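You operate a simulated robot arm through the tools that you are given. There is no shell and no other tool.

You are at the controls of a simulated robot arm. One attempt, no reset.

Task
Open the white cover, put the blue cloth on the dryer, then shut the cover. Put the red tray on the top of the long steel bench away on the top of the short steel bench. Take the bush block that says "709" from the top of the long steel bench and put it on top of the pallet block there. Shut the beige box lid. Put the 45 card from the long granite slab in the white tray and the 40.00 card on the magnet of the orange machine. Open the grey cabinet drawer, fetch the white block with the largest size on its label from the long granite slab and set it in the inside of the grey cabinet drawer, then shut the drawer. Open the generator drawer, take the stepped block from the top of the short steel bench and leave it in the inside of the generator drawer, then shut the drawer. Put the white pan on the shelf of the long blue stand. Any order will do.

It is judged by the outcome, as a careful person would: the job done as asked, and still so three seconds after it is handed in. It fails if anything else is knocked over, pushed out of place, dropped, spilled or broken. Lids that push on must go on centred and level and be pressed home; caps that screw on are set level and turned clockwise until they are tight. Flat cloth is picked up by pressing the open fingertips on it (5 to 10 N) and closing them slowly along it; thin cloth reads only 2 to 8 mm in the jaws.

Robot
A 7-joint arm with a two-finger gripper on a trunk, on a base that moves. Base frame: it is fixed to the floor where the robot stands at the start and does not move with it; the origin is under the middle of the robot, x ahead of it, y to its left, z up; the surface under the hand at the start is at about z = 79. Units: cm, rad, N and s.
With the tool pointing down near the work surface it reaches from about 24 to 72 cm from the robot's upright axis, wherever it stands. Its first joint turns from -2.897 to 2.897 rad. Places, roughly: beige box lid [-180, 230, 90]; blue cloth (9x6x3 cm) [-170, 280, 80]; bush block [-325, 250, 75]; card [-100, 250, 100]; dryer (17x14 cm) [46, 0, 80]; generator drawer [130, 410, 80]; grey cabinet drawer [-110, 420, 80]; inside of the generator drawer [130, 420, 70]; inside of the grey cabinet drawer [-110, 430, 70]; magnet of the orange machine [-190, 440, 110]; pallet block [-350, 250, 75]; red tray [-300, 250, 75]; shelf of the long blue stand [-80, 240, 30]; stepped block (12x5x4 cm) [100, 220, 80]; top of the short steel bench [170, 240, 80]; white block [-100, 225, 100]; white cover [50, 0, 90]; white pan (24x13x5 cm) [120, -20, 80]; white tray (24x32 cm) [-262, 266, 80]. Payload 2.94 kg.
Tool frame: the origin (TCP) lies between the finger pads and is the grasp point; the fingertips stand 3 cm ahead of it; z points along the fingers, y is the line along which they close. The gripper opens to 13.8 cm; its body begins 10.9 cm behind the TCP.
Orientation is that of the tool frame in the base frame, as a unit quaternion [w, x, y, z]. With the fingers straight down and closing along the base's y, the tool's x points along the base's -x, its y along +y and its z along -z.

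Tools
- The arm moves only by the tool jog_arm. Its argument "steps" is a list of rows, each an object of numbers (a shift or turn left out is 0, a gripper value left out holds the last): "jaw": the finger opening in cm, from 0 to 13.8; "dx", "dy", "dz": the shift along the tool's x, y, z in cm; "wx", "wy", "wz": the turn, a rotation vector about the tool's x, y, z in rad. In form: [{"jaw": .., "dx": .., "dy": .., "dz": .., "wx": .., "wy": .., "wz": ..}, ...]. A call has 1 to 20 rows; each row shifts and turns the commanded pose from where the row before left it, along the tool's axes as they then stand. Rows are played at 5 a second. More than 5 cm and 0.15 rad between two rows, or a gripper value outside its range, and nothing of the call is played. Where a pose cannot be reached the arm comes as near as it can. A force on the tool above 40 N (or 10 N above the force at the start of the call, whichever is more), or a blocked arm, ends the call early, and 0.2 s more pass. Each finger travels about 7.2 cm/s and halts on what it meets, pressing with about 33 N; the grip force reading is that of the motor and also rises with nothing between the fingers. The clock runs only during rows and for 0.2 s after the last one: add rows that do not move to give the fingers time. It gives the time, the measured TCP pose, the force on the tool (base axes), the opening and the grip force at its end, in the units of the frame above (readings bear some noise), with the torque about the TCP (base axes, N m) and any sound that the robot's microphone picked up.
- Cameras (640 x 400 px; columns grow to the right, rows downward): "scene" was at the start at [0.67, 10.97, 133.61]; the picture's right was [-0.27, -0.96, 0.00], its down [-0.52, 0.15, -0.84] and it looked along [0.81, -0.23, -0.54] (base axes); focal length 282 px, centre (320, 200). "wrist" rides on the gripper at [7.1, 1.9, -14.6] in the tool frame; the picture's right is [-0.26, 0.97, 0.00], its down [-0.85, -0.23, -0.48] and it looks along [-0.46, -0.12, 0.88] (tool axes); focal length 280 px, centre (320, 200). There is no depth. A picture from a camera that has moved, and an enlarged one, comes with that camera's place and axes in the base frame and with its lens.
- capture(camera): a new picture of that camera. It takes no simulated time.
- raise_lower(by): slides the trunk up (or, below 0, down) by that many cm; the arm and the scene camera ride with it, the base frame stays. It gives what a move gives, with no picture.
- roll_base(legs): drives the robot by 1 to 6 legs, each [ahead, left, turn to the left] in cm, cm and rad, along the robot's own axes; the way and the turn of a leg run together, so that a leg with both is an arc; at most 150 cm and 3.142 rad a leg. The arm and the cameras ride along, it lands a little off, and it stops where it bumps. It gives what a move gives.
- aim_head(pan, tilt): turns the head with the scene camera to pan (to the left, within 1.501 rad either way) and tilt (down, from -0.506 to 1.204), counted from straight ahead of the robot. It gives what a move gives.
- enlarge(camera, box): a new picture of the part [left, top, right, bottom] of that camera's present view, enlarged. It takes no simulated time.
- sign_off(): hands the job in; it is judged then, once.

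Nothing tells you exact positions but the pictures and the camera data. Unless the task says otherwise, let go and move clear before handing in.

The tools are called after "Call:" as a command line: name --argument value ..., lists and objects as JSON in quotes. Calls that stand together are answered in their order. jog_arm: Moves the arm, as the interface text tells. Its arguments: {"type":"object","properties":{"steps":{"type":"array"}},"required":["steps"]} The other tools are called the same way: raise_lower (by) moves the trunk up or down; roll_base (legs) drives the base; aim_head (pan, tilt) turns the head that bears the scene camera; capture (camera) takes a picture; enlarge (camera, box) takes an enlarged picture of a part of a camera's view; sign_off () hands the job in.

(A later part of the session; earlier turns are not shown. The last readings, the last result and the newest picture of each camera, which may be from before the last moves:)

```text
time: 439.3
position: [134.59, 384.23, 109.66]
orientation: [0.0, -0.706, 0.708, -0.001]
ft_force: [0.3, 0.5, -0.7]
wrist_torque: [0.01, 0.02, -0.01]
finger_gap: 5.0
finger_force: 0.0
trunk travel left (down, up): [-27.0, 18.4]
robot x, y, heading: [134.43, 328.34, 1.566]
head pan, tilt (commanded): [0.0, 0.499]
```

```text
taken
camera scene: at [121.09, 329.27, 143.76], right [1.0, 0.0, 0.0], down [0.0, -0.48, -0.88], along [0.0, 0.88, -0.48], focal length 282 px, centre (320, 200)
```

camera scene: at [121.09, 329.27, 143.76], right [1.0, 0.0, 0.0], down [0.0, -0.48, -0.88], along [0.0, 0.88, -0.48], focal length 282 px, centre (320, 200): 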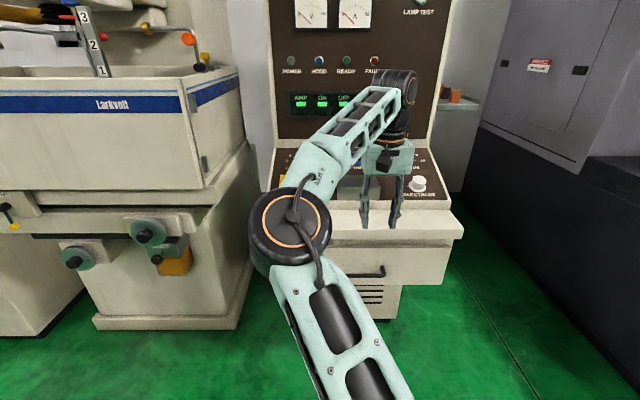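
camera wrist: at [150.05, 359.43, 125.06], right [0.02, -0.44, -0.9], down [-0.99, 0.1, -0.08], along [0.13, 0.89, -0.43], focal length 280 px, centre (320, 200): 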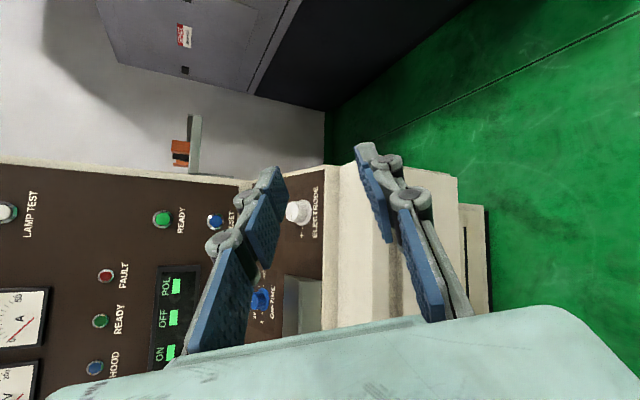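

Call:
jog_arm --steps '[{"wz": -0.143}, {"wz": -0.143}, {"wz": -0.143}, {"wz": -0.143}, {"wz": -0.143}, {"wz": -0.143}, {"wz": -0.143}, {"wz": -0.143}, {"wz": -0.143}, {"wz": -0.143}, {"wz": -0.141}, {}]'

Call:
jog_arm --steps '[{"wx": 0.1}, {"wx": 0.1}, {"wx": 0.1}, {"wx": 0.1}, {}]'

Call:
capture --camera "scene"

Call:
capture --camera "wrist"

```text
time: 441.9
position: [134.7, 384.16, 109.88]
orientation: [0.001, 1.0, -0.002, 0.0]
ft_force: [-0.3, 0.6, -0.1]
wrist_torque: [-0.01, 0.03, -0.02]
finger_gap: 5.02
finger_force: 0.0
trunk travel left (down, up): [-27.0, 18.4]
robot x, y, heading: [134.55, 328.27, 1.568]
head pan, tilt (commanded): [0.0, 0.499]
```

```text
time: 443.1
position: [134.62, 384.21, 109.83]
orientation: [-0.198, 0.98, -0.002, 0.001]
ft_force: [-0.3, -0.4, 0.1]
wrist_torque: [-0.03, -0.02, -0.01]
finger_gap: 4.97
finger_force: 0.0
trunk travel left (down, up): [-27.0, 18.4]
robot x, y, heading: [134.29, 328.73, 1.567]
head pan, tilt (commanded): [0.0, 0.499]
```

```text
taken
camera scene: at [121.09, 329.25, 143.76], right [1.0, 0.0, 0.0], down [0.0, -0.48, -0.88], along [0.0, 0.88, -0.48], focal length 282 px, centre (320, 200)
```

scene: 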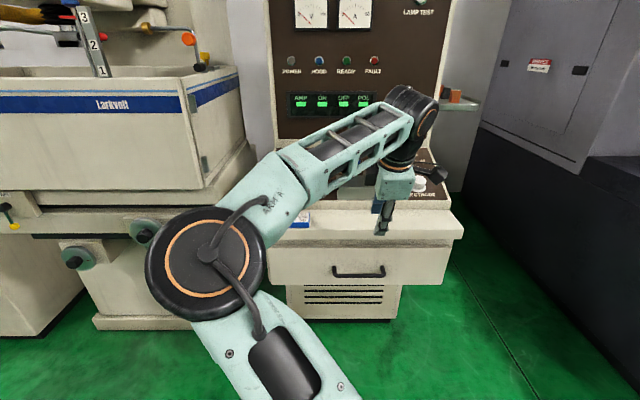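

```text
taken
camera wrist: at [141.8, 376.72, 122.56], right [-0.27, -0.89, -0.38], down [-0.85, 0.03, 0.53], along [-0.46, 0.46, -0.76], focal length 280 px, centre (320, 200)
```

wrist: 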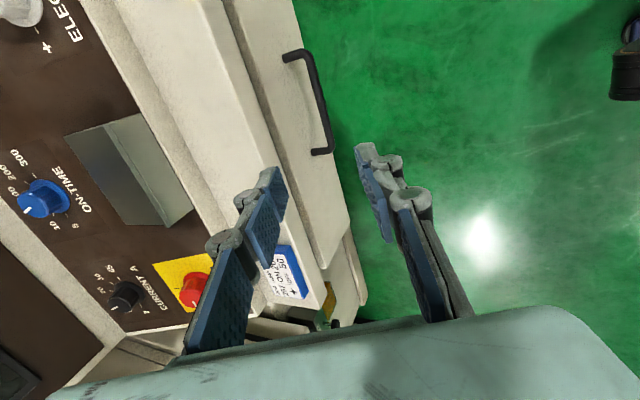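

The tilt works at this reach. Handle bar triangulated at [134.3, 397.4, 79.5]. I'll set jaws to 3 cm and approach along the tool axis.

Call:
jog_arm --steps '[{"jaw": 3, "dx": -0.05, "dy": -0.065, "dz": 3.9}, {"dx": -0.05, "dy": -0.065, "dz": 3.9}, {"dx": -0.05, "dy": -0.065, "dz": 3.9}, {"dx": -0.05, "dy": -0.065, "dz": 3.9}, {"dx": -0.05, "dy": -0.065, "dz": 3.9}, {"dx": -0.05, "dy": -0.065, "dz": 3.9}, {}]'

Call:
capture --camera "wrist"

Call:
capture --camera "scene"

```text
time: 444.7
position: [134.4, 393.87, 88.41]
orientation: [-0.198, 0.98, -0.002, 0.001]
ft_force: [-0.4, 0.5, -0.4]
wrist_torque: [-0.04, -0.02, -0.03]
finger_gap: 2.99
finger_force: 0.1
trunk travel left (down, up): [-27.0, 18.4]
robot x, y, heading: [134.13, 328.45, 1.567]
head pan, tilt (commanded): [0.0, 0.499]
```

```text
taken
camera wrist: at [141.55, 386.34, 101.17], right [-0.27, -0.89, -0.37], down [-0.85, 0.03, 0.53], along [-0.46, 0.46, -0.76], focal length 280 px, centre (320, 200)
```

wrist: 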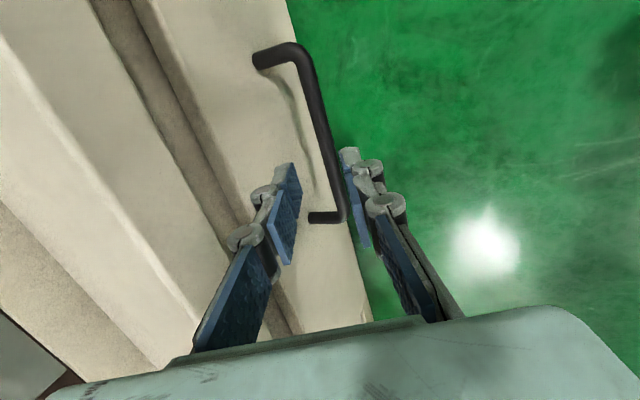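

```text
taken
camera scene: at [121.09, 329.28, 143.76], right [1.0, 0.0, 0.0], down [0.0, -0.48, -0.88], along [0.0, 0.88, -0.48], focal length 282 px, centre (320, 200)
```

scene: 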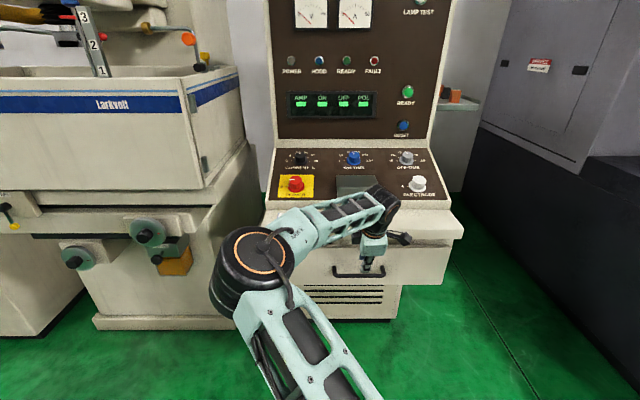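

Call:
jog_arm --steps '[{"dy": 0.4, "dz": 2}, {"dz": 2}, {"dz": 2}, {}]'

Call:
enlarge --camera "wrist" --box '[220, 80, 420, 260]'

```text
time: 445.7
position: [134.5, 395.65, 82.59]
orientation: [-0.198, 0.98, -0.001, 0.0]
ft_force: [-0.4, 0.0, -0.1]
wrist_torque: [0.0, -0.02, 0.0]
finger_gap: 2.98
finger_force: 0.0
trunk travel left (down, up): [-27.0, 18.4]
robot x, y, heading: [134.37, 328.14, 1.566]
head pan, tilt (commanded): [0.0, 0.499]
```

```text
2.22 times, centred on (320, 170) of wrist
camera zoom: at [141.57, 388.24, 95.46], right [-0.27, -0.89, -0.37], down [-0.85, 0.03, 0.53], along [-0.46, 0.46, -0.76], focal length 623 px, centre (320, 267)
```

zoom: 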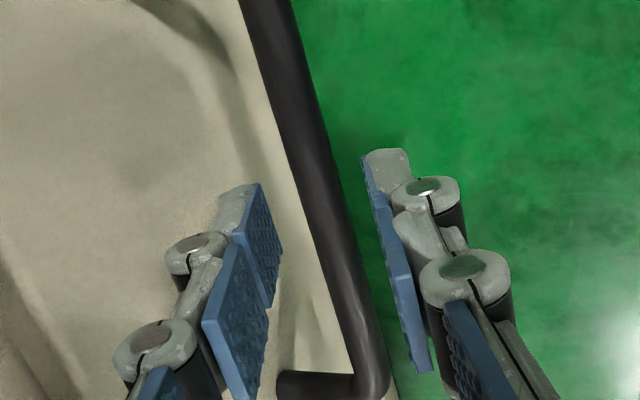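

The bar is between the fingers. Advance 2 cm and close.

Call:
jog_arm --steps '[{"dz": 1.1}, {"dz": 1}, {}, {"jaw": 0.3}, {}, {}, {}]'

Call:
enlarge --camera "wrist" --box '[220, 80, 420, 260]'

```text
time: 447.3
position: [134.58, 396.62, 80.87]
orientation: [-0.199, 0.98, -0.001, 0.001]
ft_force: [1.3, 5.0, 1.4]
wrist_torque: [0.16, -0.24, 0.46]
finger_gap: 1.32
finger_force: 40.0
trunk travel left (down, up): [-27.0, 18.4]
robot x, y, heading: [134.27, 328.0, 1.567]
head pan, tilt (commanded): [0.0, 0.499]
```

```text
2.22 times, centred on (320, 170) of wrist
camera zoom: at [141.59, 389.06, 93.58], right [-0.26, -0.89, -0.38], down [-0.85, 0.03, 0.53], along [-0.46, 0.46, -0.76], focal length 623 px, centre (320, 267)
```

zoom: 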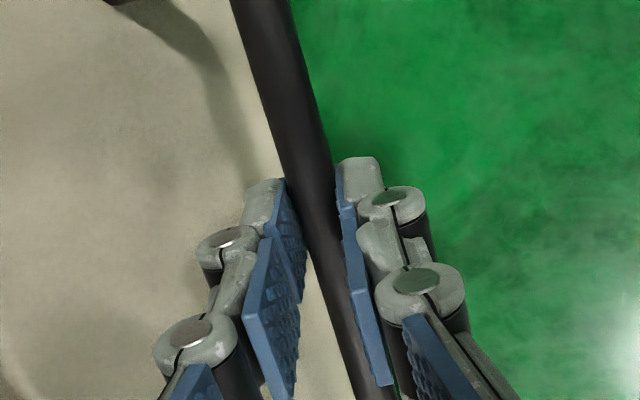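

Bar gripped. Pull the drawer straight out.

Call:
jog_arm --steps '[{"dy": 0.92, "dz": -0.39}, {"dy": 1.38, "dz": -0.58}, {"dy": 1.84, "dz": -0.78}, {"dy": 1.84, "dz": -0.78}, {}]'

Call:
capture --camera "scene"

```text
time: 448.5
position: [134.48, 389.88, 80.87]
orientation: [-0.198, 0.98, -0.002, 0.001]
ft_force: [2.1, -2.7, 5.4]
wrist_torque: [-0.06, -0.27, 0.44]
finger_gap: 1.35
finger_force: 39.5
trunk travel left (down, up): [-27.0, 18.4]
robot x, y, heading: [134.35, 328.56, 1.569]
head pan, tilt (commanded): [0.0, 0.499]
```

```text
taken
camera scene: at [121.11, 329.18, 143.77], right [1.0, 0.0, 0.0], down [0.0, -0.48, -0.88], along [0.0, 0.88, -0.48], focal length 282 px, centre (320, 200)
```

scene: 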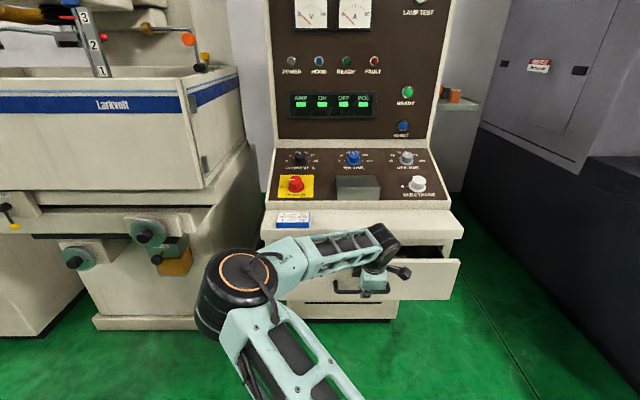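

It's sliding open smoothly. Continue.

Call:
jog_arm --steps '[{"dy": 1.84, "dz": -0.78}, {"dy": 1.84, "dz": -0.78}, {"dy": 1.84, "dz": -0.78}, {"dy": 1.84, "dz": -0.78}, {}]'

Call:
jog_arm --steps '[{"dy": 1.84, "dz": -0.78}, {"dy": 1.84, "dz": -0.78}, {"dy": 1.84, "dz": -0.78}, {}]'

Call:
capture --camera "scene"

```text
time: 449.7
position: [134.52, 381.86, 80.89]
orientation: [-0.197, 0.98, -0.001, 0.0]
ft_force: [4.6, -2.9, 6.1]
wrist_torque: [-0.01, -0.26, 0.46]
finger_gap: 1.32
finger_force: 39.8
trunk travel left (down, up): [-27.0, 18.4]
robot x, y, heading: [134.8, 328.57, 1.574]
head pan, tilt (commanded): [0.0, 0.499]
```

```text
time: 450.7
position: [134.52, 375.81, 80.8]
orientation: [-0.198, 0.98, -0.002, 0.002]
ft_force: [7.5, -2.2, 5.4]
wrist_torque: [0.01, -0.16, 0.5]
finger_gap: 1.29
finger_force: 40.3
trunk travel left (down, up): [-27.0, 18.4]
robot x, y, heading: [134.38, 328.32, 1.569]
head pan, tilt (commanded): [0.0, 0.499]
```

```text
taken
camera scene: at [121.16, 329.17, 143.78], right [1.0, 0.0, 0.0], down [0.0, -0.48, -0.88], along [0.0, 0.88, -0.48], focal length 282 px, centre (320, 200)
```

scene: 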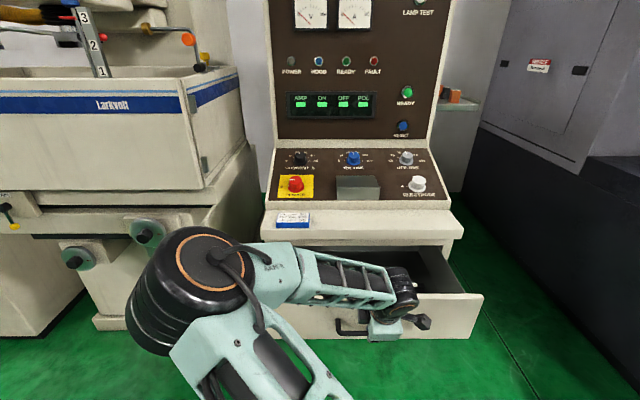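

The drawer is open ~21 cm. Release the bar and withdraw up along the tool axis.

Call:
jog_arm --steps '[{"jaw": 2.4}, {"jaw": 3.0}, {}, {"dz": -2}, {"dz": -3}, {"dz": -3}, {"dz": -4}, {"dz": -4}, {}]'

Call:
capture --camera "scene"

Call:
capture --camera "wrist"

```text
time: 452.7
position: [134.42, 369.85, 95.65]
orientation: [-0.198, 0.98, -0.002, 0.0]
ft_force: [1.0, 0.1, 0.1]
wrist_torque: [0.0, -0.03, -0.01]
finger_gap: 3.02
finger_force: 0.1
trunk travel left (down, up): [-27.0, 18.4]
robot x, y, heading: [134.79, 328.18, 1.566]
head pan, tilt (commanded): [0.0, 0.499]
```

```text
taken
camera scene: at [121.1, 329.24, 143.76], right [1.0, 0.0, 0.0], down [0.0, -0.48, -0.88], along [0.0, 0.88, -0.48], focal length 282 px, centre (320, 200)
```

scene: 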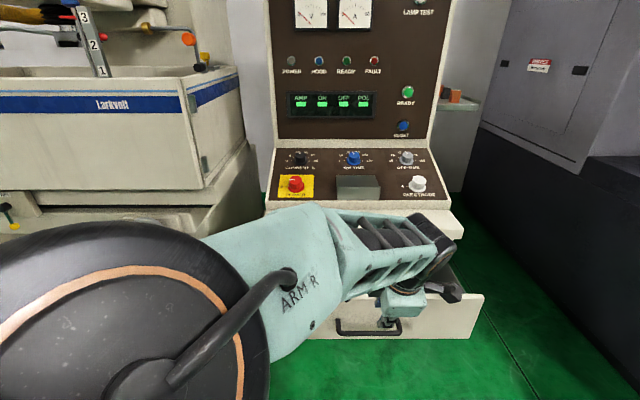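

```text
taken
camera wrist: at [141.48, 362.27, 108.4], right [-0.27, -0.89, -0.37], down [-0.85, 0.03, 0.53], along [-0.46, 0.46, -0.76], focal length 280 px, centre (320, 200)
```

wrist: 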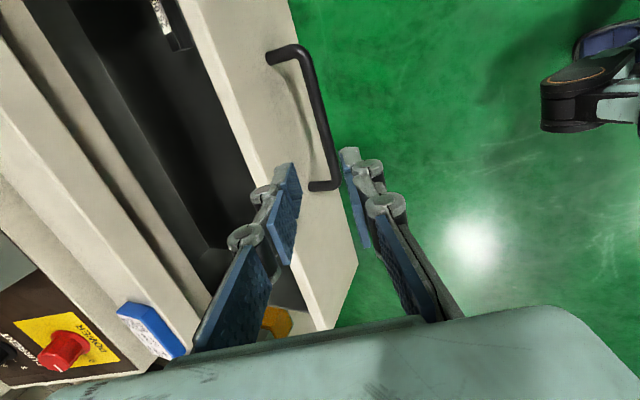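

Drawer is open. Untilt and raise the arm, then drive round to the left end of the short bench for the stepped block.

Call:
jog_arm --steps '[{"wx": -0.1, "dz": -1}, {"wx": -0.1, "dz": -1}, {"wx": -0.1, "dz": -1}, {"wx": -0.1, "dz": -1}, {"dz": -3}, {"dz": -3}, {}]'

Call:
roll_base --legs '[[0, 89, 0], [-104, 0, 0], [0, 0, -1.571]]'

Call:
aim_head --pan 0.0 --tilt 0.65

Call:
capture --camera "scene"

Call:
capture --camera "wrist"

```text
time: 454.3
position: [134.33, 368.82, 105.49]
orientation: [0.001, 1.0, -0.002, 0.0]
ft_force: [-0.3, 0.7, 0.7]
wrist_torque: [0.02, -0.03, 0.01]
finger_gap: 3.0
finger_force: 0.1
trunk travel left (down, up): [-27.0, 18.4]
robot x, y, heading: [134.4, 328.59, 1.566]
head pan, tilt (commanded): [0.0, 0.499]
```

```text
time: 471.2
position: [87.05, 225.42, 105.36]
orientation: [0.0, 0.712, -0.702, 0.0]
ft_force: [-0.1, 1.0, -0.4]
wrist_torque: [-0.01, -0.03, -0.03]
finger_gap: 2.99
finger_force: 0.0
trunk travel left (down, up): [-27.0, 18.4]
robot x, y, heading: [46.21, 224.59, 0.017]
head pan, tilt (commanded): [0.0, 0.499]
```

```text
time: 471.9
position: [87.07, 225.47, 105.45]
orientation: [0.001, 0.713, -0.702, -0.001]
ft_force: [-0.3, 0.1, -0.2]
wrist_torque: [0.02, 0.05, 0.03]
finger_gap: 2.99
finger_force: 0.0
trunk travel left (down, up): [-27.0, 18.4]
robot x, y, heading: [46.54, 225.03, 0.013]
head pan, tilt (commanded): [0.0, 0.649]
```

```text
taken
camera scene: at [47.03, 238.02, 142.43], right [0.02, -1.0, 0.0], down [-0.6, -0.01, -0.8], along [0.8, 0.01, -0.6], focal length 282 px, centre (320, 200)
```

scene: 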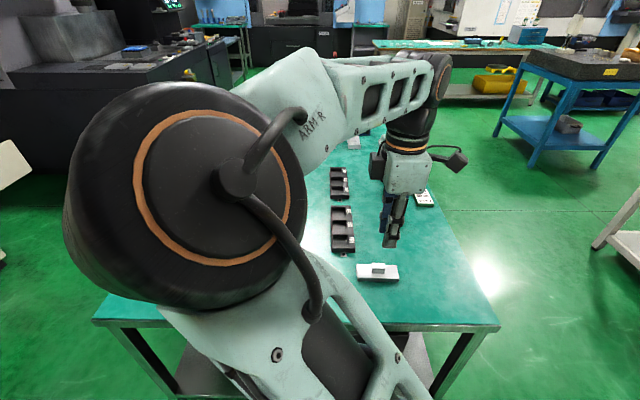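

```text
taken
camera wrist: at [85.28, 218.38, 120.08], right [-0.97, 0.25, 0.0], down [0.22, 0.85, 0.47], along [0.12, 0.46, -0.88], focal length 280 px, centre (320, 200)
```

wrist: 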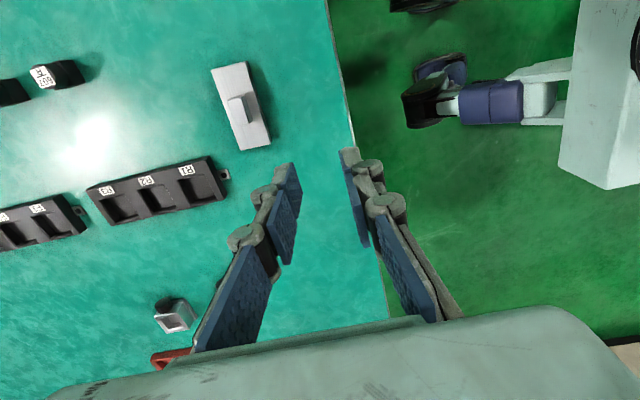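

The stepped block is at ≈[98.3, 222.7], long axis along y; the tool already closes along x (its 5 cm width). Move over it and check.

Call:
jog_arm --steps '[{"jaw": 9, "dx": 0.7, "dy": -2.8, "dz": 2}, {"dx": 0.7, "dy": -2.8, "dz": 2}, {"dx": 0.7, "dy": -2.8, "dz": 2}, {"dx": 0.7, "dy": -2.8, "dz": 2}, {"wz": -0.05}, {}]'

Call:
capture --camera "wrist"

Call:
enlarge --camera "scene" --box '[330, 170, 450, 300]'

```text
time: 473.3
position: [98.29, 222.84, 97.39]
orientation: [0.0, 0.73, -0.684, 0.0]
ft_force: [0.2, -0.4, 0.7]
wrist_torque: [0.0, -0.02, -0.03]
finger_gap: 9.0
finger_force: 0.1
trunk travel left (down, up): [-27.0, 18.4]
robot x, y, heading: [46.78, 224.81, 0.015]
head pan, tilt (commanded): [0.0, 0.649]
```

```text
taken
camera wrist: at [96.9, 215.64, 112.08], right [-0.98, 0.2, 0.0], down [0.18, 0.86, 0.47], along [0.09, 0.47, -0.88], focal length 280 px, centre (320, 200)
```

wrist: 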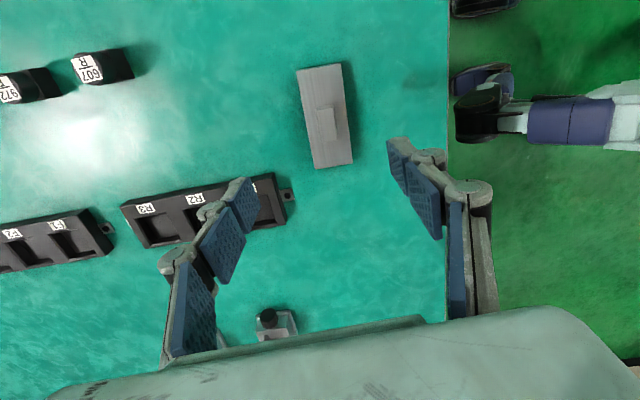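

```text
3.08 times, centred on (390, 235) of scene
camera zoom: at [47.02, 238.03, 142.43], right [0.02, -1.0, 0.0], down [-0.6, -0.01, -0.8], along [0.8, 0.01, -0.6], focal length 866 px, centre (105, 92)
```

zoom: 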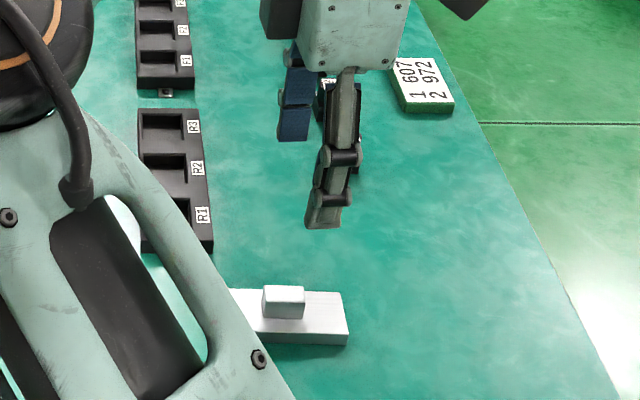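

Call:
jog_arm --steps '[{"wz": 0.09}, {"dx": -0.15, "dy": 0.9, "dz": 3}, {"dz": 4}, {"dz": 4}, {"dz": 2}, {}]'

Call:
capture --camera "wrist"

```text
time: 474.7
position: [97.32, 222.86, 84.38]
orientation: [-0.001, -0.698, 0.716, 0.001]
ft_force: [0.2, -0.1, -0.1]
wrist_torque: [-0.03, 0.03, 0.0]
finger_gap: 9.0
finger_force: 0.0
trunk travel left (down, up): [-27.0, 18.4]
robot x, y, heading: [46.36, 224.56, 0.018]
head pan, tilt (commanded): [0.0, 0.649]
```

```text
taken
camera wrist: at [95.26, 215.9, 99.03], right [-0.96, 0.29, 0.0], down [0.25, 0.84, 0.48], along [0.14, 0.46, -0.88], focal length 280 px, centre (320, 200)
```

wrist: 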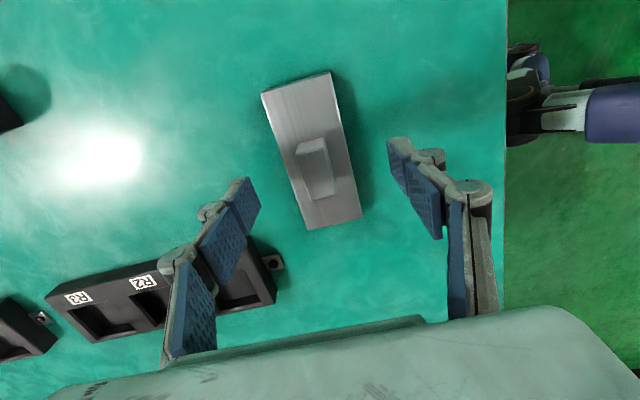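

Call:
jog_arm --steps '[{"dx": 0.4, "dz": 2}, {"dz": 1.5}, {}, {"jaw": 6}, {}, {"jaw": 3}, {}, {}]'

Call:
jog_arm --steps '[{"dz": -0.4}, {"dz": -1}, {"dz": -2}, {"dz": -4}, {"dz": -4}, {"dz": -4}, {"dz": -4}, {}]'

Call:
capture --camera "wrist"

```text
time: 476.5
position: [97.39, 222.44, 80.83]
orientation: [0.0, -0.698, 0.716, -0.001]
ft_force: [4.3, -0.4, 4.4]
wrist_torque: [-0.06, -0.14, -0.04]
finger_gap: 4.72
finger_force: 33.0
trunk travel left (down, up): [-27.0, 18.4]
robot x, y, heading: [46.55, 224.85, 0.013]
head pan, tilt (commanded): [0.0, 0.649]
```

```text
time: 478.3
position: [97.35, 222.58, 100.49]
orientation: [-0.001, -0.698, 0.716, 0.001]
ft_force: [0.8, 0.1, -3.0]
wrist_torque: [-0.01, 0.01, 0.01]
finger_gap: 4.74
finger_force: 33.3
trunk travel left (down, up): [-27.0, 18.4]
robot x, y, heading: [46.38, 224.72, 0.013]
head pan, tilt (commanded): [0.0, 0.649]
```

```text
taken
camera wrist: at [95.3, 215.58, 115.08], right [-0.96, 0.29, 0.0], down [0.25, 0.84, 0.47], along [0.13, 0.46, -0.88], focal length 280 px, centre (320, 200)
```

wrist: 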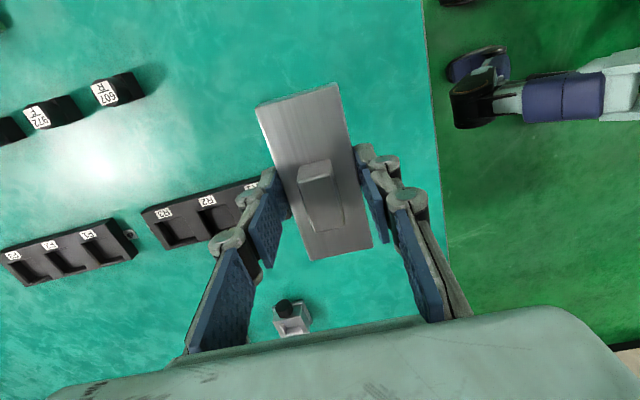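

Stepped block held. Rotate tool back to natural, retract and return to the generator.

Call:
jog_arm --steps '[{"dy": 3.5, "dz": -2}, {"dy": 3.5, "dz": -2}, {"dz": -2}, {"wz": 0.143}, {"wz": 0.143}, {"wz": 0.143}, {"wz": 0.143}, {"wz": 0.143}, {"wz": 0.143}, {"wz": 0.143}, {"wz": 0.143}, {"wz": 0.143}, {"wz": 0.143}, {"wz": 0.141}]'

Call:
roll_base --legs '[[0, 0, 1.557], [105, 0, 0], [0, -88, 0]]'

Call:
aim_head --pan 0.0 --tilt 0.6

Call:
capture --camera "scene"

Call:
capture --camera "wrist"

```text
time: 481.3
position: [90.38, 222.82, 106.34]
orientation: [-0.001, 0.014, 1.0, 0.0]
ft_force: [-0.2, 0.1, -2.8]
wrist_torque: [0.0, -0.04, 0.0]
finger_gap: 4.72
finger_force: 33.1
trunk travel left (down, up): [-27.0, 18.4]
robot x, y, heading: [46.45, 224.95, 0.015]
head pan, tilt (commanded): [0.0, 0.649]
```

```text
time: 498.2
position: [136.86, 374.25, 106.33]
orientation: [0.0, -0.692, 0.722, -0.001]
ft_force: [0.3, 0.6, -2.9]
wrist_torque: [-0.01, 0.02, 0.0]
finger_gap: 4.74
finger_force: 32.7
trunk travel left (down, up): [-27.0, 18.4]
robot x, y, heading: [134.49, 330.11, 1.569]
head pan, tilt (commanded): [0.0, 0.649]
```

```text
time: 498.9
position: [136.85, 374.34, 106.25]
orientation: [-0.001, -0.692, 0.722, 0.0]
ft_force: [0.6, 0.5, -2.5]
wrist_torque: [-0.04, -0.01, -0.03]
finger_gap: 4.75
finger_force: 33.3
trunk travel left (down, up): [-27.0, 18.4]
robot x, y, heading: [134.39, 330.34, 1.568]
head pan, tilt (commanded): [0.0, 0.6]
```

```text
taken
camera scene: at [120.92, 331.19, 142.85], right [1.0, 0.0, 0.0], down [0.0, -0.57, -0.82], along [0.0, 0.82, -0.57], focal length 282 px, centre (320, 200)
```

scene: 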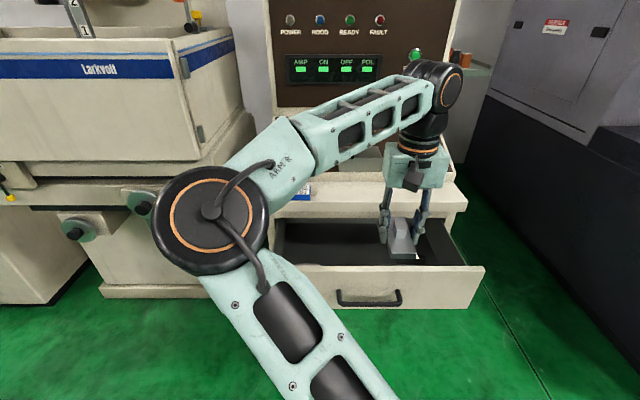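

```text
taken
camera wrist: at [134.66, 367.35, 120.94], right [-0.95, 0.3, 0.0], down [0.27, 0.84, 0.47], along [0.14, 0.45, -0.88], focal length 280 px, centre (320, 200)
```

wrist: 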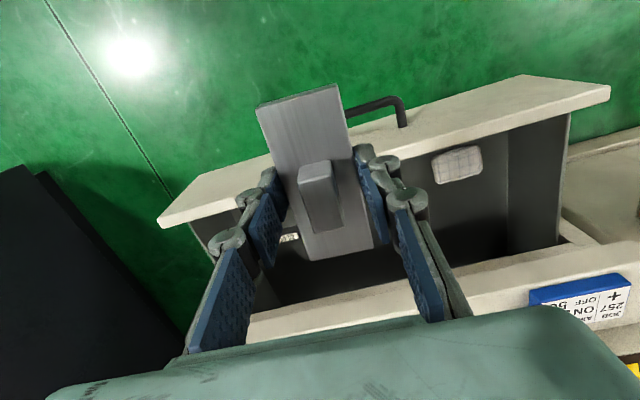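

The drawer interior is free in the middle (x 122–146). I'll place the block at about [134.5, 391].

Call:
jog_arm --steps '[{"dx": -3.3, "dy": 0.62}, {"dx": -3.3, "dy": 0.62}, {"dx": -3.3, "dy": 0.62}, {"dx": -3.3, "dy": 0.62}, {"dx": -3.3, "dy": 0.62}, {}]'

Call:
capture --camera "wrist"

Call:
capture --camera "scene"

```text
time: 500.3
position: [134.39, 391.07, 106.15]
orientation: [-0.001, -0.692, 0.722, -0.002]
ft_force: [0.7, -1.0, -3.4]
wrist_torque: [0.0, -0.01, 0.0]
finger_gap: 4.74
finger_force: 32.9
trunk travel left (down, up): [-27.0, 18.4]
robot x, y, heading: [134.19, 330.42, 1.568]
head pan, tilt (commanded): [0.0, 0.6]
```

```text
taken
camera wrist: at [132.24, 384.13, 120.81], right [-0.95, 0.3, 0.0], down [0.27, 0.84, 0.47], along [0.14, 0.45, -0.88], focal length 280 px, centre (320, 200)
```

wrist: 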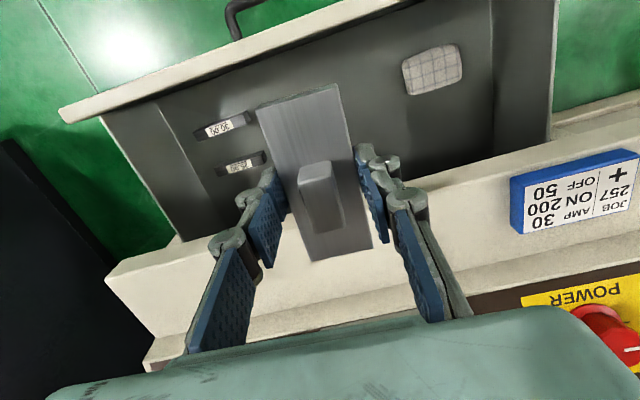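

```text
taken
camera scene: at [120.92, 331.21, 142.86], right [1.0, 0.0, 0.0], down [0.0, -0.57, -0.82], along [0.0, 0.82, -0.57], focal length 282 px, centre (320, 200)
```

scene: 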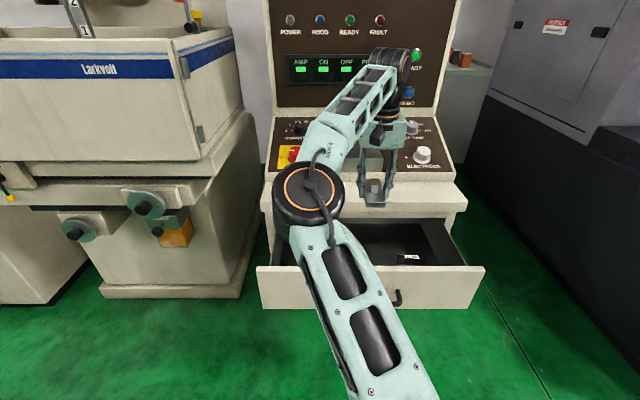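

Call:
jog_arm --steps '[{"dz": 4}, {"dz": 4}, {"dz": 4}, {"dz": 4}, {"dz": 4}, {"dz": 4}, {}]'

Call:
capture --camera "wrist"

Call:
capture --camera "scene"

```text
time: 501.9
position: [134.42, 390.88, 82.18]
orientation: [-0.001, -0.692, 0.722, -0.001]
ft_force: [-0.2, 0.8, -3.1]
wrist_torque: [-0.04, 0.0, 0.02]
finger_gap: 4.74
finger_force: 32.6
trunk travel left (down, up): [-27.0, 18.4]
robot x, y, heading: [134.4, 330.79, 1.565]
head pan, tilt (commanded): [0.0, 0.6]
```

```text
taken
camera wrist: at [132.34, 383.91, 96.8], right [-0.95, 0.3, 0.0], down [0.27, 0.84, 0.47], along [0.14, 0.45, -0.88], focal length 280 px, centre (320, 200)
```

wrist: 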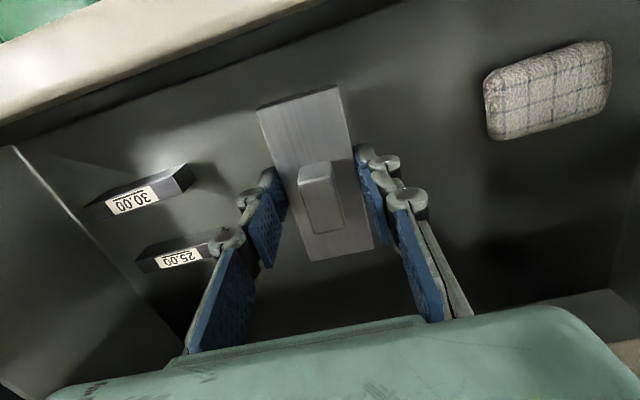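

```text
taken
camera scene: at [120.92, 331.21, 142.86], right [1.0, 0.0, 0.0], down [0.0, -0.57, -0.82], along [0.0, 0.82, -0.57], focal length 282 px, centre (320, 200)
```

scene: 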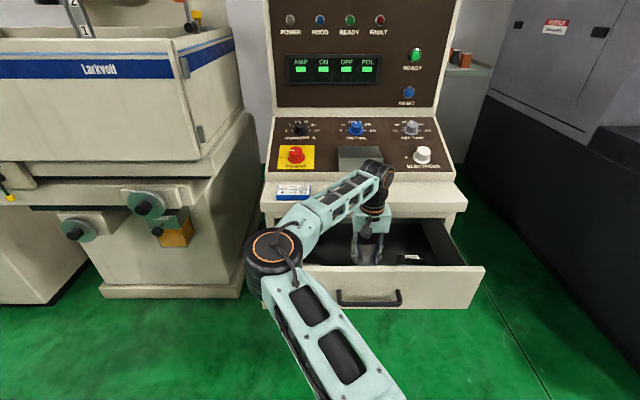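

Call:
jog_arm --steps '[{"dz": 1.5}, {"dz": 1.5}, {"dz": 1}, {}]'

Call:
jog_arm --steps '[{"dz": 0.5}, {"dz": 0.5}, {"dz": 0.5}, {}]'

Call:
jog_arm --steps '[{"dz": 0.5}, {"dz": 0.5}, {}]'

Call:
jog_arm --steps '[{"dz": 0.5}, {"dz": 0.5}, {}]'

```text
time: 502.9
position: [134.55, 390.89, 78.12]
orientation: [-0.001, -0.692, 0.722, -0.001]
ft_force: [-0.2, 0.5, -3.2]
wrist_torque: [0.0, -0.01, 0.05]
finger_gap: 4.74
finger_force: 33.2
trunk travel left (down, up): [-27.0, 18.4]
robot x, y, heading: [134.63, 330.58, 1.569]
head pan, tilt (commanded): [0.0, 0.6]
```

```text
time: 503.9
position: [134.42, 390.79, 76.62]
orientation: [-0.001, -0.692, 0.722, -0.001]
ft_force: [-0.2, 0.0, -2.6]
wrist_torque: [-0.03, 0.01, 0.01]
finger_gap: 4.7
finger_force: 33.6
trunk travel left (down, up): [-27.0, 18.4]
robot x, y, heading: [134.46, 330.31, 1.568]
head pan, tilt (commanded): [0.0, 0.6]
```

```text
time: 504.7
position: [134.49, 390.85, 75.79]
orientation: [-0.001, -0.692, 0.722, 0.0]
ft_force: [-1.0, 0.9, 0.1]
wrist_torque: [0.09, 0.09, 0.03]
finger_gap: 4.71
finger_force: 32.9
trunk travel left (down, up): [-27.0, 18.4]
robot x, y, heading: [134.56, 330.45, 1.571]
head pan, tilt (commanded): [0.0, 0.6]
```

```text
time: 505.3
position: [134.45, 391.23, 75.84]
orientation: [0.005, -0.693, 0.721, 0.003]
ft_force: [-0.8, 2.6, 17.8]
wrist_torque: [-0.79, 0.14, -0.11]
finger_gap: 4.73
finger_force: 33.2
trunk travel left (down, up): [-27.0, 18.4]
robot x, y, heading: [134.56, 330.32, 1.57]
head pan, tilt (commanded): [0.0, 0.6]
stopped in row 2: the force on the tool passed its limit at 46 N (the readings are from after the stop); the commanded pose is now the measured one
```

Touched the drawer floor. Release and rise out.

Call:
jog_arm --steps '[{"dz": -0.2}, {"jaw": 5.6}, {"jaw": 7.5}, {}, {"dz": -2}, {"dz": -4}, {"dz": -4}, {"dz": -4}, {"dz": -4}, {"dz": -4}, {"dz": -4}]'

Call:
capture --camera "wrist"

```text
time: 507.7
position: [134.5, 390.93, 101.58]
orientation: [0.002, -0.692, 0.721, 0.001]
ft_force: [0.5, 0.8, -1.2]
wrist_torque: [-0.03, -0.03, 0.02]
finger_gap: 7.46
finger_force: 0.0
trunk travel left (down, up): [-27.0, 18.4]
robot x, y, heading: [134.19, 330.44, 1.573]
head pan, tilt (commanded): [0.0, 0.6]
```

```text
taken
camera wrist: at [132.36, 383.84, 116.23], right [-0.95, 0.3, 0.0], down [0.26, 0.84, 0.48], along [0.14, 0.46, -0.88], focal length 280 px, centre (320, 200)
```

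wrist: 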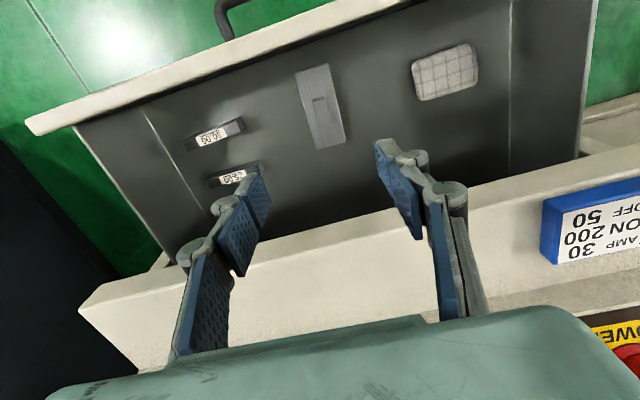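

Stepped block is in the drawer. Now close the fingers, move to in front of the handle, and push the drawer shut.

Call:
jog_arm --steps '[{"jaw": 0.2, "dx": 4.4, "dz": -1}, {"dx": 4.4}, {"dx": 4.4}, {"dx": 4.4}, {"wz": -0.04}, {"dz": 4}, {"dz": 4}, {"dz": 4}, {"dz": 4}, {"dz": 4}, {"dz": 2}, {}]'

Call:
capture --camera "wrist"

Call:
capture --camera "scene"

```text
time: 510.3
position: [133.73, 373.62, 80.42]
orientation: [0.002, -0.706, 0.708, 0.001]
ft_force: [0.1, -0.5, 0.6]
wrist_torque: [0.01, 0.01, -0.01]
finger_gap: 0.0
finger_force: 28.3
trunk travel left (down, up): [-27.0, 18.4]
robot x, y, heading: [134.36, 330.42, 1.563]
head pan, tilt (commanded): [0.0, 0.6]
```

```text
taken
camera wrist: at [131.82, 366.4, 95.03], right [-0.96, 0.26, 0.0], down [0.23, 0.85, 0.48], along [0.13, 0.46, -0.88], focal length 280 px, centre (320, 200)
```

wrist: 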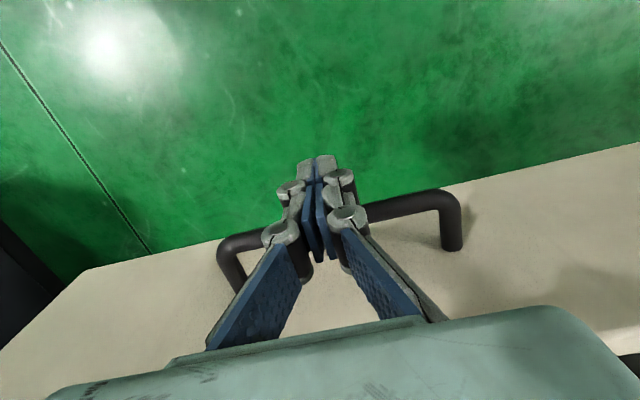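

```text
taken
camera scene: at [120.92, 331.17, 142.86], right [1.0, 0.0, 0.0], down [0.0, -0.56, -0.83], along [0.0, 0.83, -0.56], focal length 282 px, centre (320, 200)
```

scene: 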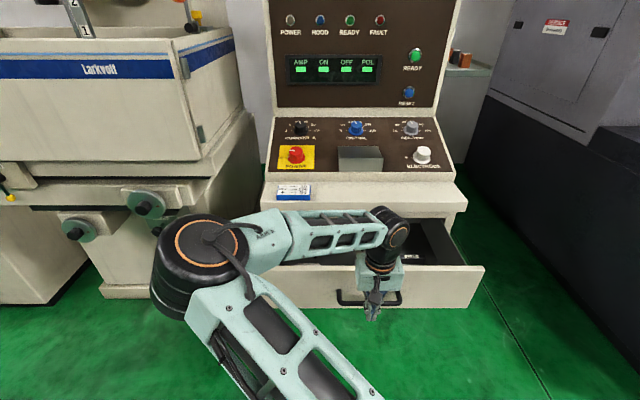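

Call:
jog_arm --steps '[{"dx": -1}, {"dx": -1.5}, {"dx": -2}, {"dx": -2}, {"dx": -2}, {"dx": -2}, {}]'

Call:
capture --camera "scene"

```text
time: 511.9
position: [133.72, 384.13, 80.61]
orientation: [0.003, -0.707, 0.707, 0.001]
ft_force: [-0.1, 1.1, -0.8]
wrist_torque: [0.01, 0.01, -0.05]
finger_gap: 0.0
finger_force: 27.9
trunk travel left (down, up): [-27.0, 18.4]
robot x, y, heading: [134.52, 330.47, 1.569]
head pan, tilt (commanded): [0.0, 0.6]
```

```text
taken
camera scene: at [120.92, 331.18, 142.86], right [1.0, 0.0, 0.0], down [0.0, -0.56, -0.83], along [0.0, 0.83, -0.56], focal length 282 px, centre (320, 200)
```

scene: 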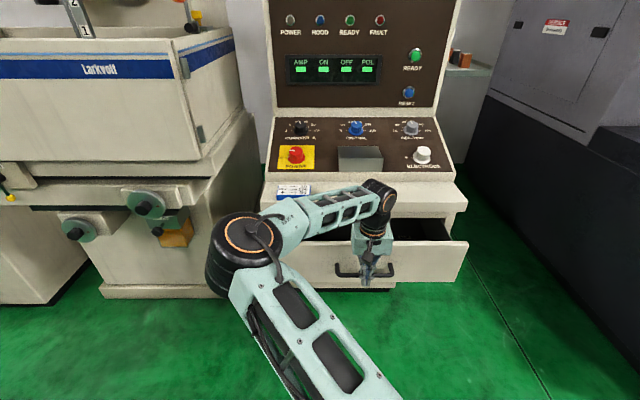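

Call:
jog_arm --steps '[{"dx": -2}, {"dx": -2}, {"dx": -2}, {"dx": -1.5}, {"dx": -1}, {}]'

Call:
jog_arm --steps '[{"dx": -0.8}, {"dx": -0.8}, {"dx": -0.5}, {}]'

Call:
capture --camera "scene"

```text
time: 513.3
position: [133.91, 392.54, 80.64]
orientation: [0.004, -0.707, 0.707, 0.002]
ft_force: [-0.4, 0.0, 0.1]
wrist_torque: [-0.01, 0.05, -0.01]
finger_gap: 0.01
finger_force: 28.2
trunk travel left (down, up): [-27.0, 18.4]
robot x, y, heading: [134.4, 330.59, 1.569]
head pan, tilt (commanded): [0.0, 0.6]
```

```text
time: 514.3
position: [133.81, 394.63, 80.68]
orientation: [0.002, -0.706, 0.708, 0.001]
ft_force: [0.0, -1.8, 0.0]
wrist_torque: [-0.03, 0.02, -0.02]
finger_gap: 0.0
finger_force: 28.2
trunk travel left (down, up): [-27.0, 18.4]
robot x, y, heading: [134.31, 329.99, 1.57]
head pan, tilt (commanded): [0.0, 0.6]
```

```text
taken
camera scene: at [120.92, 331.15, 142.86], right [1.0, 0.0, 0.0], down [0.0, -0.56, -0.83], along [0.0, 0.83, -0.56], focal length 282 px, centre (320, 200)
```

scene: 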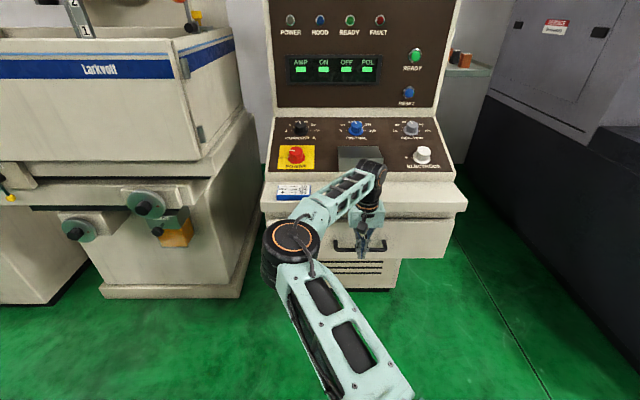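

Call:
jog_arm --steps '[{"dx": -0.4}, {}]'

Call:
jog_arm --steps '[{"dx": -0.4}, {}]'

Call:
jog_arm --steps '[{"dx": -0.4}, {}]'

Call:
jog_arm --steps '[{"dx": -0.4}, {}]'

```text
time: 514.9
position: [133.82, 394.54, 80.74]
orientation: [0.001, -0.707, 0.707, 0.001]
ft_force: [-0.5, -37.6, -8.4]
wrist_torque: [4.45, -0.12, 0.59]
finger_gap: 0.0
finger_force: 28.1
trunk travel left (down, up): [-27.0, 18.4]
robot x, y, heading: [134.45, 330.35, 1.568]
head pan, tilt (commanded): [0.0, 0.6]
```

```text
time: 515.2
position: [133.74, 394.55, 80.7]
orientation: [-0.001, -0.706, 0.708, -0.001]
ft_force: [-1.2, -20.0, 5.0]
wrist_torque: [3.15, -0.19, 0.39]
finger_gap: 0.0
finger_force: 28.5
trunk travel left (down, up): [-27.0, 18.4]
robot x, y, heading: [134.5, 330.57, 1.57]
head pan, tilt (commanded): [0.0, 0.6]
stopped in row 1: the force on the tool passed its limit at 54 N (the readings are from after the stop); the commanded pose is now the measured one
```

```text
time: 515.6
position: [133.65, 394.39, 80.8]
orientation: [-0.004, -0.707, 0.708, -0.003]
ft_force: [-1.4, -24.3, 10.4]
wrist_torque: [4.12, -0.1, 0.47]
finger_gap: 0.01
finger_force: 28.5
trunk travel left (down, up): [-27.0, 18.4]
robot x, y, heading: [134.2, 330.2, 1.573]
head pan, tilt (commanded): [0.0, 0.6]
stopped in row 1: the force on the tool passed its limit at 45 N (the readings are from after the stop); the commanded pose is now the measured one
```

```text
time: 515.9
position: [133.75, 394.37, 80.73]
orientation: [-0.006, -0.706, 0.708, -0.004]
ft_force: [-0.6, -24.9, 12.5]
wrist_torque: [4.54, 0.01, 0.5]
finger_gap: 0.0
finger_force: 27.9
trunk travel left (down, up): [-27.0, 18.4]
robot x, y, heading: [134.23, 330.51, 1.573]
head pan, tilt (commanded): [0.0, 0.6]
stopped in row 1: the force on the tool passed its limit at 45 N (the readings are from after the stop); the commanded pose is now the measured one
```

The hand body is touching the console ledge before the drawer is fully shut (torque shows contact ~12 cm above the tips). Back off, tilt the tool forward and push with the fingertips.

Call:
jog_arm --steps '[{"dx": 1.2}, {"dx": 1}, {"wy": -0.12}, {"wy": -0.12}, {"wy": -0.12}, {}]'

Call:
enlarge --camera "scene" --box '[250, 160, 470, 300]'

Call:
capture --camera "wrist"

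```text
time: 517.3
position: [133.82, 392.56, 80.36]
orientation: [0.121, -0.696, 0.698, 0.121]
ft_force: [-0.5, 0.4, 0.5]
wrist_torque: [0.01, 0.02, -0.03]
finger_gap: 0.0
finger_force: 28.3
trunk travel left (down, up): [-27.0, 18.4]
robot x, y, heading: [134.21, 330.49, 1.576]
head pan, tilt (commanded): [0.0, 0.6]
```

```text
2.86 times, centred on (360, 230) of scene
camera zoom: at [120.91, 330.99, 142.86], right [1.0, 0.0, 0.0], down [0.0, -0.56, -0.83], along [0.0, 0.83, -0.56], focal length 804 px, centre (206, 114)
```

zoom: 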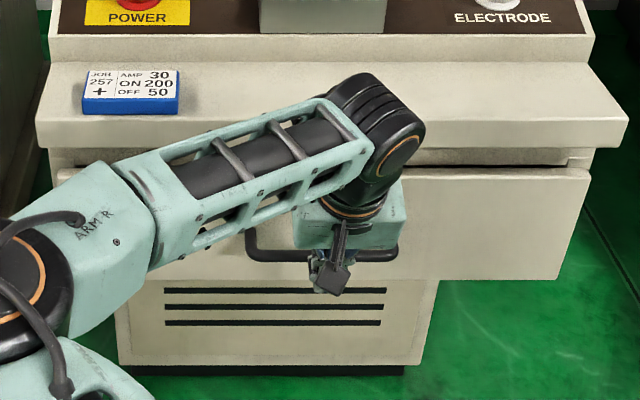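

```text
taken
camera wrist: at [131.88, 380.89, 91.72], right [-0.96, 0.25, 0.09], down [0.23, 0.64, 0.73], along [0.13, 0.73, -0.67], focal length 280 px, centre (320, 200)
```

wrist: 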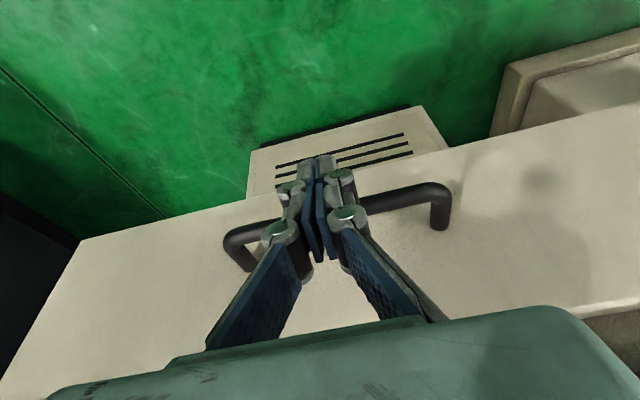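

Call:
jog_arm --steps '[{"dx": -0.94, "dz": 0.34}, {"dx": -0.94, "dz": 0.34}, {"dx": -0.5, "dz": 0.18}, {}]'

Call:
jog_arm --steps '[{"dx": -0.5, "dz": 0.18}, {}]'

Call:
jog_arm --steps '[{"dx": -0.4, "dz": 0.14}, {}]'

Call:
enlarge --camera "scene" --box '[250, 160, 470, 300]'

```text
time: 518.3
position: [133.88, 394.88, 80.26]
orientation: [0.12, -0.697, 0.697, 0.12]
ft_force: [-0.6, -13.1, -0.6]
wrist_torque: [-0.2, 0.0, 0.07]
finger_gap: 0.6
finger_force: 28.2
trunk travel left (down, up): [-27.0, 18.4]
robot x, y, heading: [134.08, 330.16, 1.572]
head pan, tilt (commanded): [0.0, 0.6]
```

```text
time: 518.8
position: [133.73, 394.98, 79.86]
orientation: [0.114, -0.697, 0.699, 0.116]
ft_force: [0.7, -3.0, -2.4]
wrist_torque: [-0.07, -0.05, 0.02]
finger_gap: 0.0
finger_force: 28.7
trunk travel left (down, up): [-27.0, 18.4]
robot x, y, heading: [134.31, 329.99, 1.574]
head pan, tilt (commanded): [0.0, 0.6]
stopped in row 2: the force on the tool passed its limit at 42 N (the readings are from after the stop); the commanded pose is now the measured one
```

```text
time: 519.4
position: [133.79, 394.97, 80.01]
orientation: [0.114, -0.697, 0.699, 0.116]
ft_force: [1.1, -34.2, -1.3]
wrist_torque: [-0.45, 0.14, 0.1]
finger_gap: 0.58
finger_force: 28.6
trunk travel left (down, up): [-27.0, 18.4]
robot x, y, heading: [133.96, 330.37, 1.575]
head pan, tilt (commanded): [0.0, 0.6]
```

```text
2.86 times, centred on (360, 230) of scene
camera zoom: at [120.91, 330.61, 142.85], right [1.0, 0.0, 0.0], down [0.0, -0.56, -0.83], along [0.0, 0.83, -0.56], focal length 804 px, centre (206, 114)
```

zoom: 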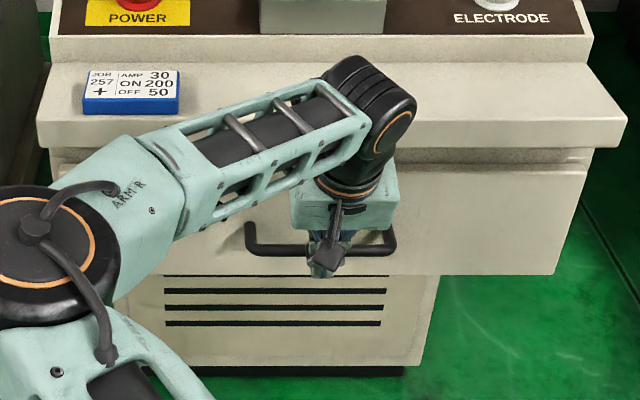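

The drawer is now fully shut (firm resistance at the bar, no gap). Retreat, restore the arm, and drive to the grey cabinet.

Call:
jog_arm --steps '[{"dx": 2.8, "dz": -1}, {"dx": 2.8, "dz": -1}, {"dx": 2.8, "dz": -1}, {"dx": 2.8, "dz": -1}, {"wy": 0.115}, {"wy": 0.115}, {"wy": 0.115}, {"dx": 2, "dz": -3}, {"dx": 2, "dz": -4}, {"dx": 1, "dz": -4}, {"dz": -4}, {"dz": -4}, {"dz": -4}, {}]'

Call:
capture --camera "scene"

```text
time: 522.4
position: [133.83, 379.08, 103.32]
orientation: [-0.006, -0.707, 0.708, -0.004]
ft_force: [-0.6, 0.2, -0.1]
wrist_torque: [0.01, 0.0, 0.01]
finger_gap: 0.0
finger_force: 28.7
trunk travel left (down, up): [-27.0, 18.4]
robot x, y, heading: [134.26, 329.86, 1.572]
head pan, tilt (commanded): [0.0, 0.6]
```

```text
taken
camera scene: at [120.91, 330.93, 142.86], right [1.0, 0.0, 0.0], down [0.0, -0.56, -0.83], along [0.0, 0.83, -0.56], focal length 282 px, centre (320, 200)
```

scene: 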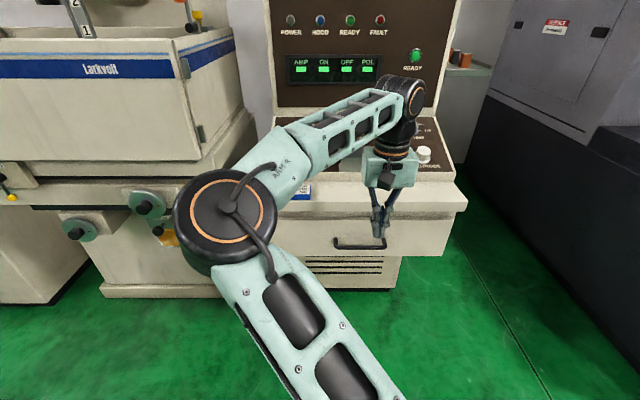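

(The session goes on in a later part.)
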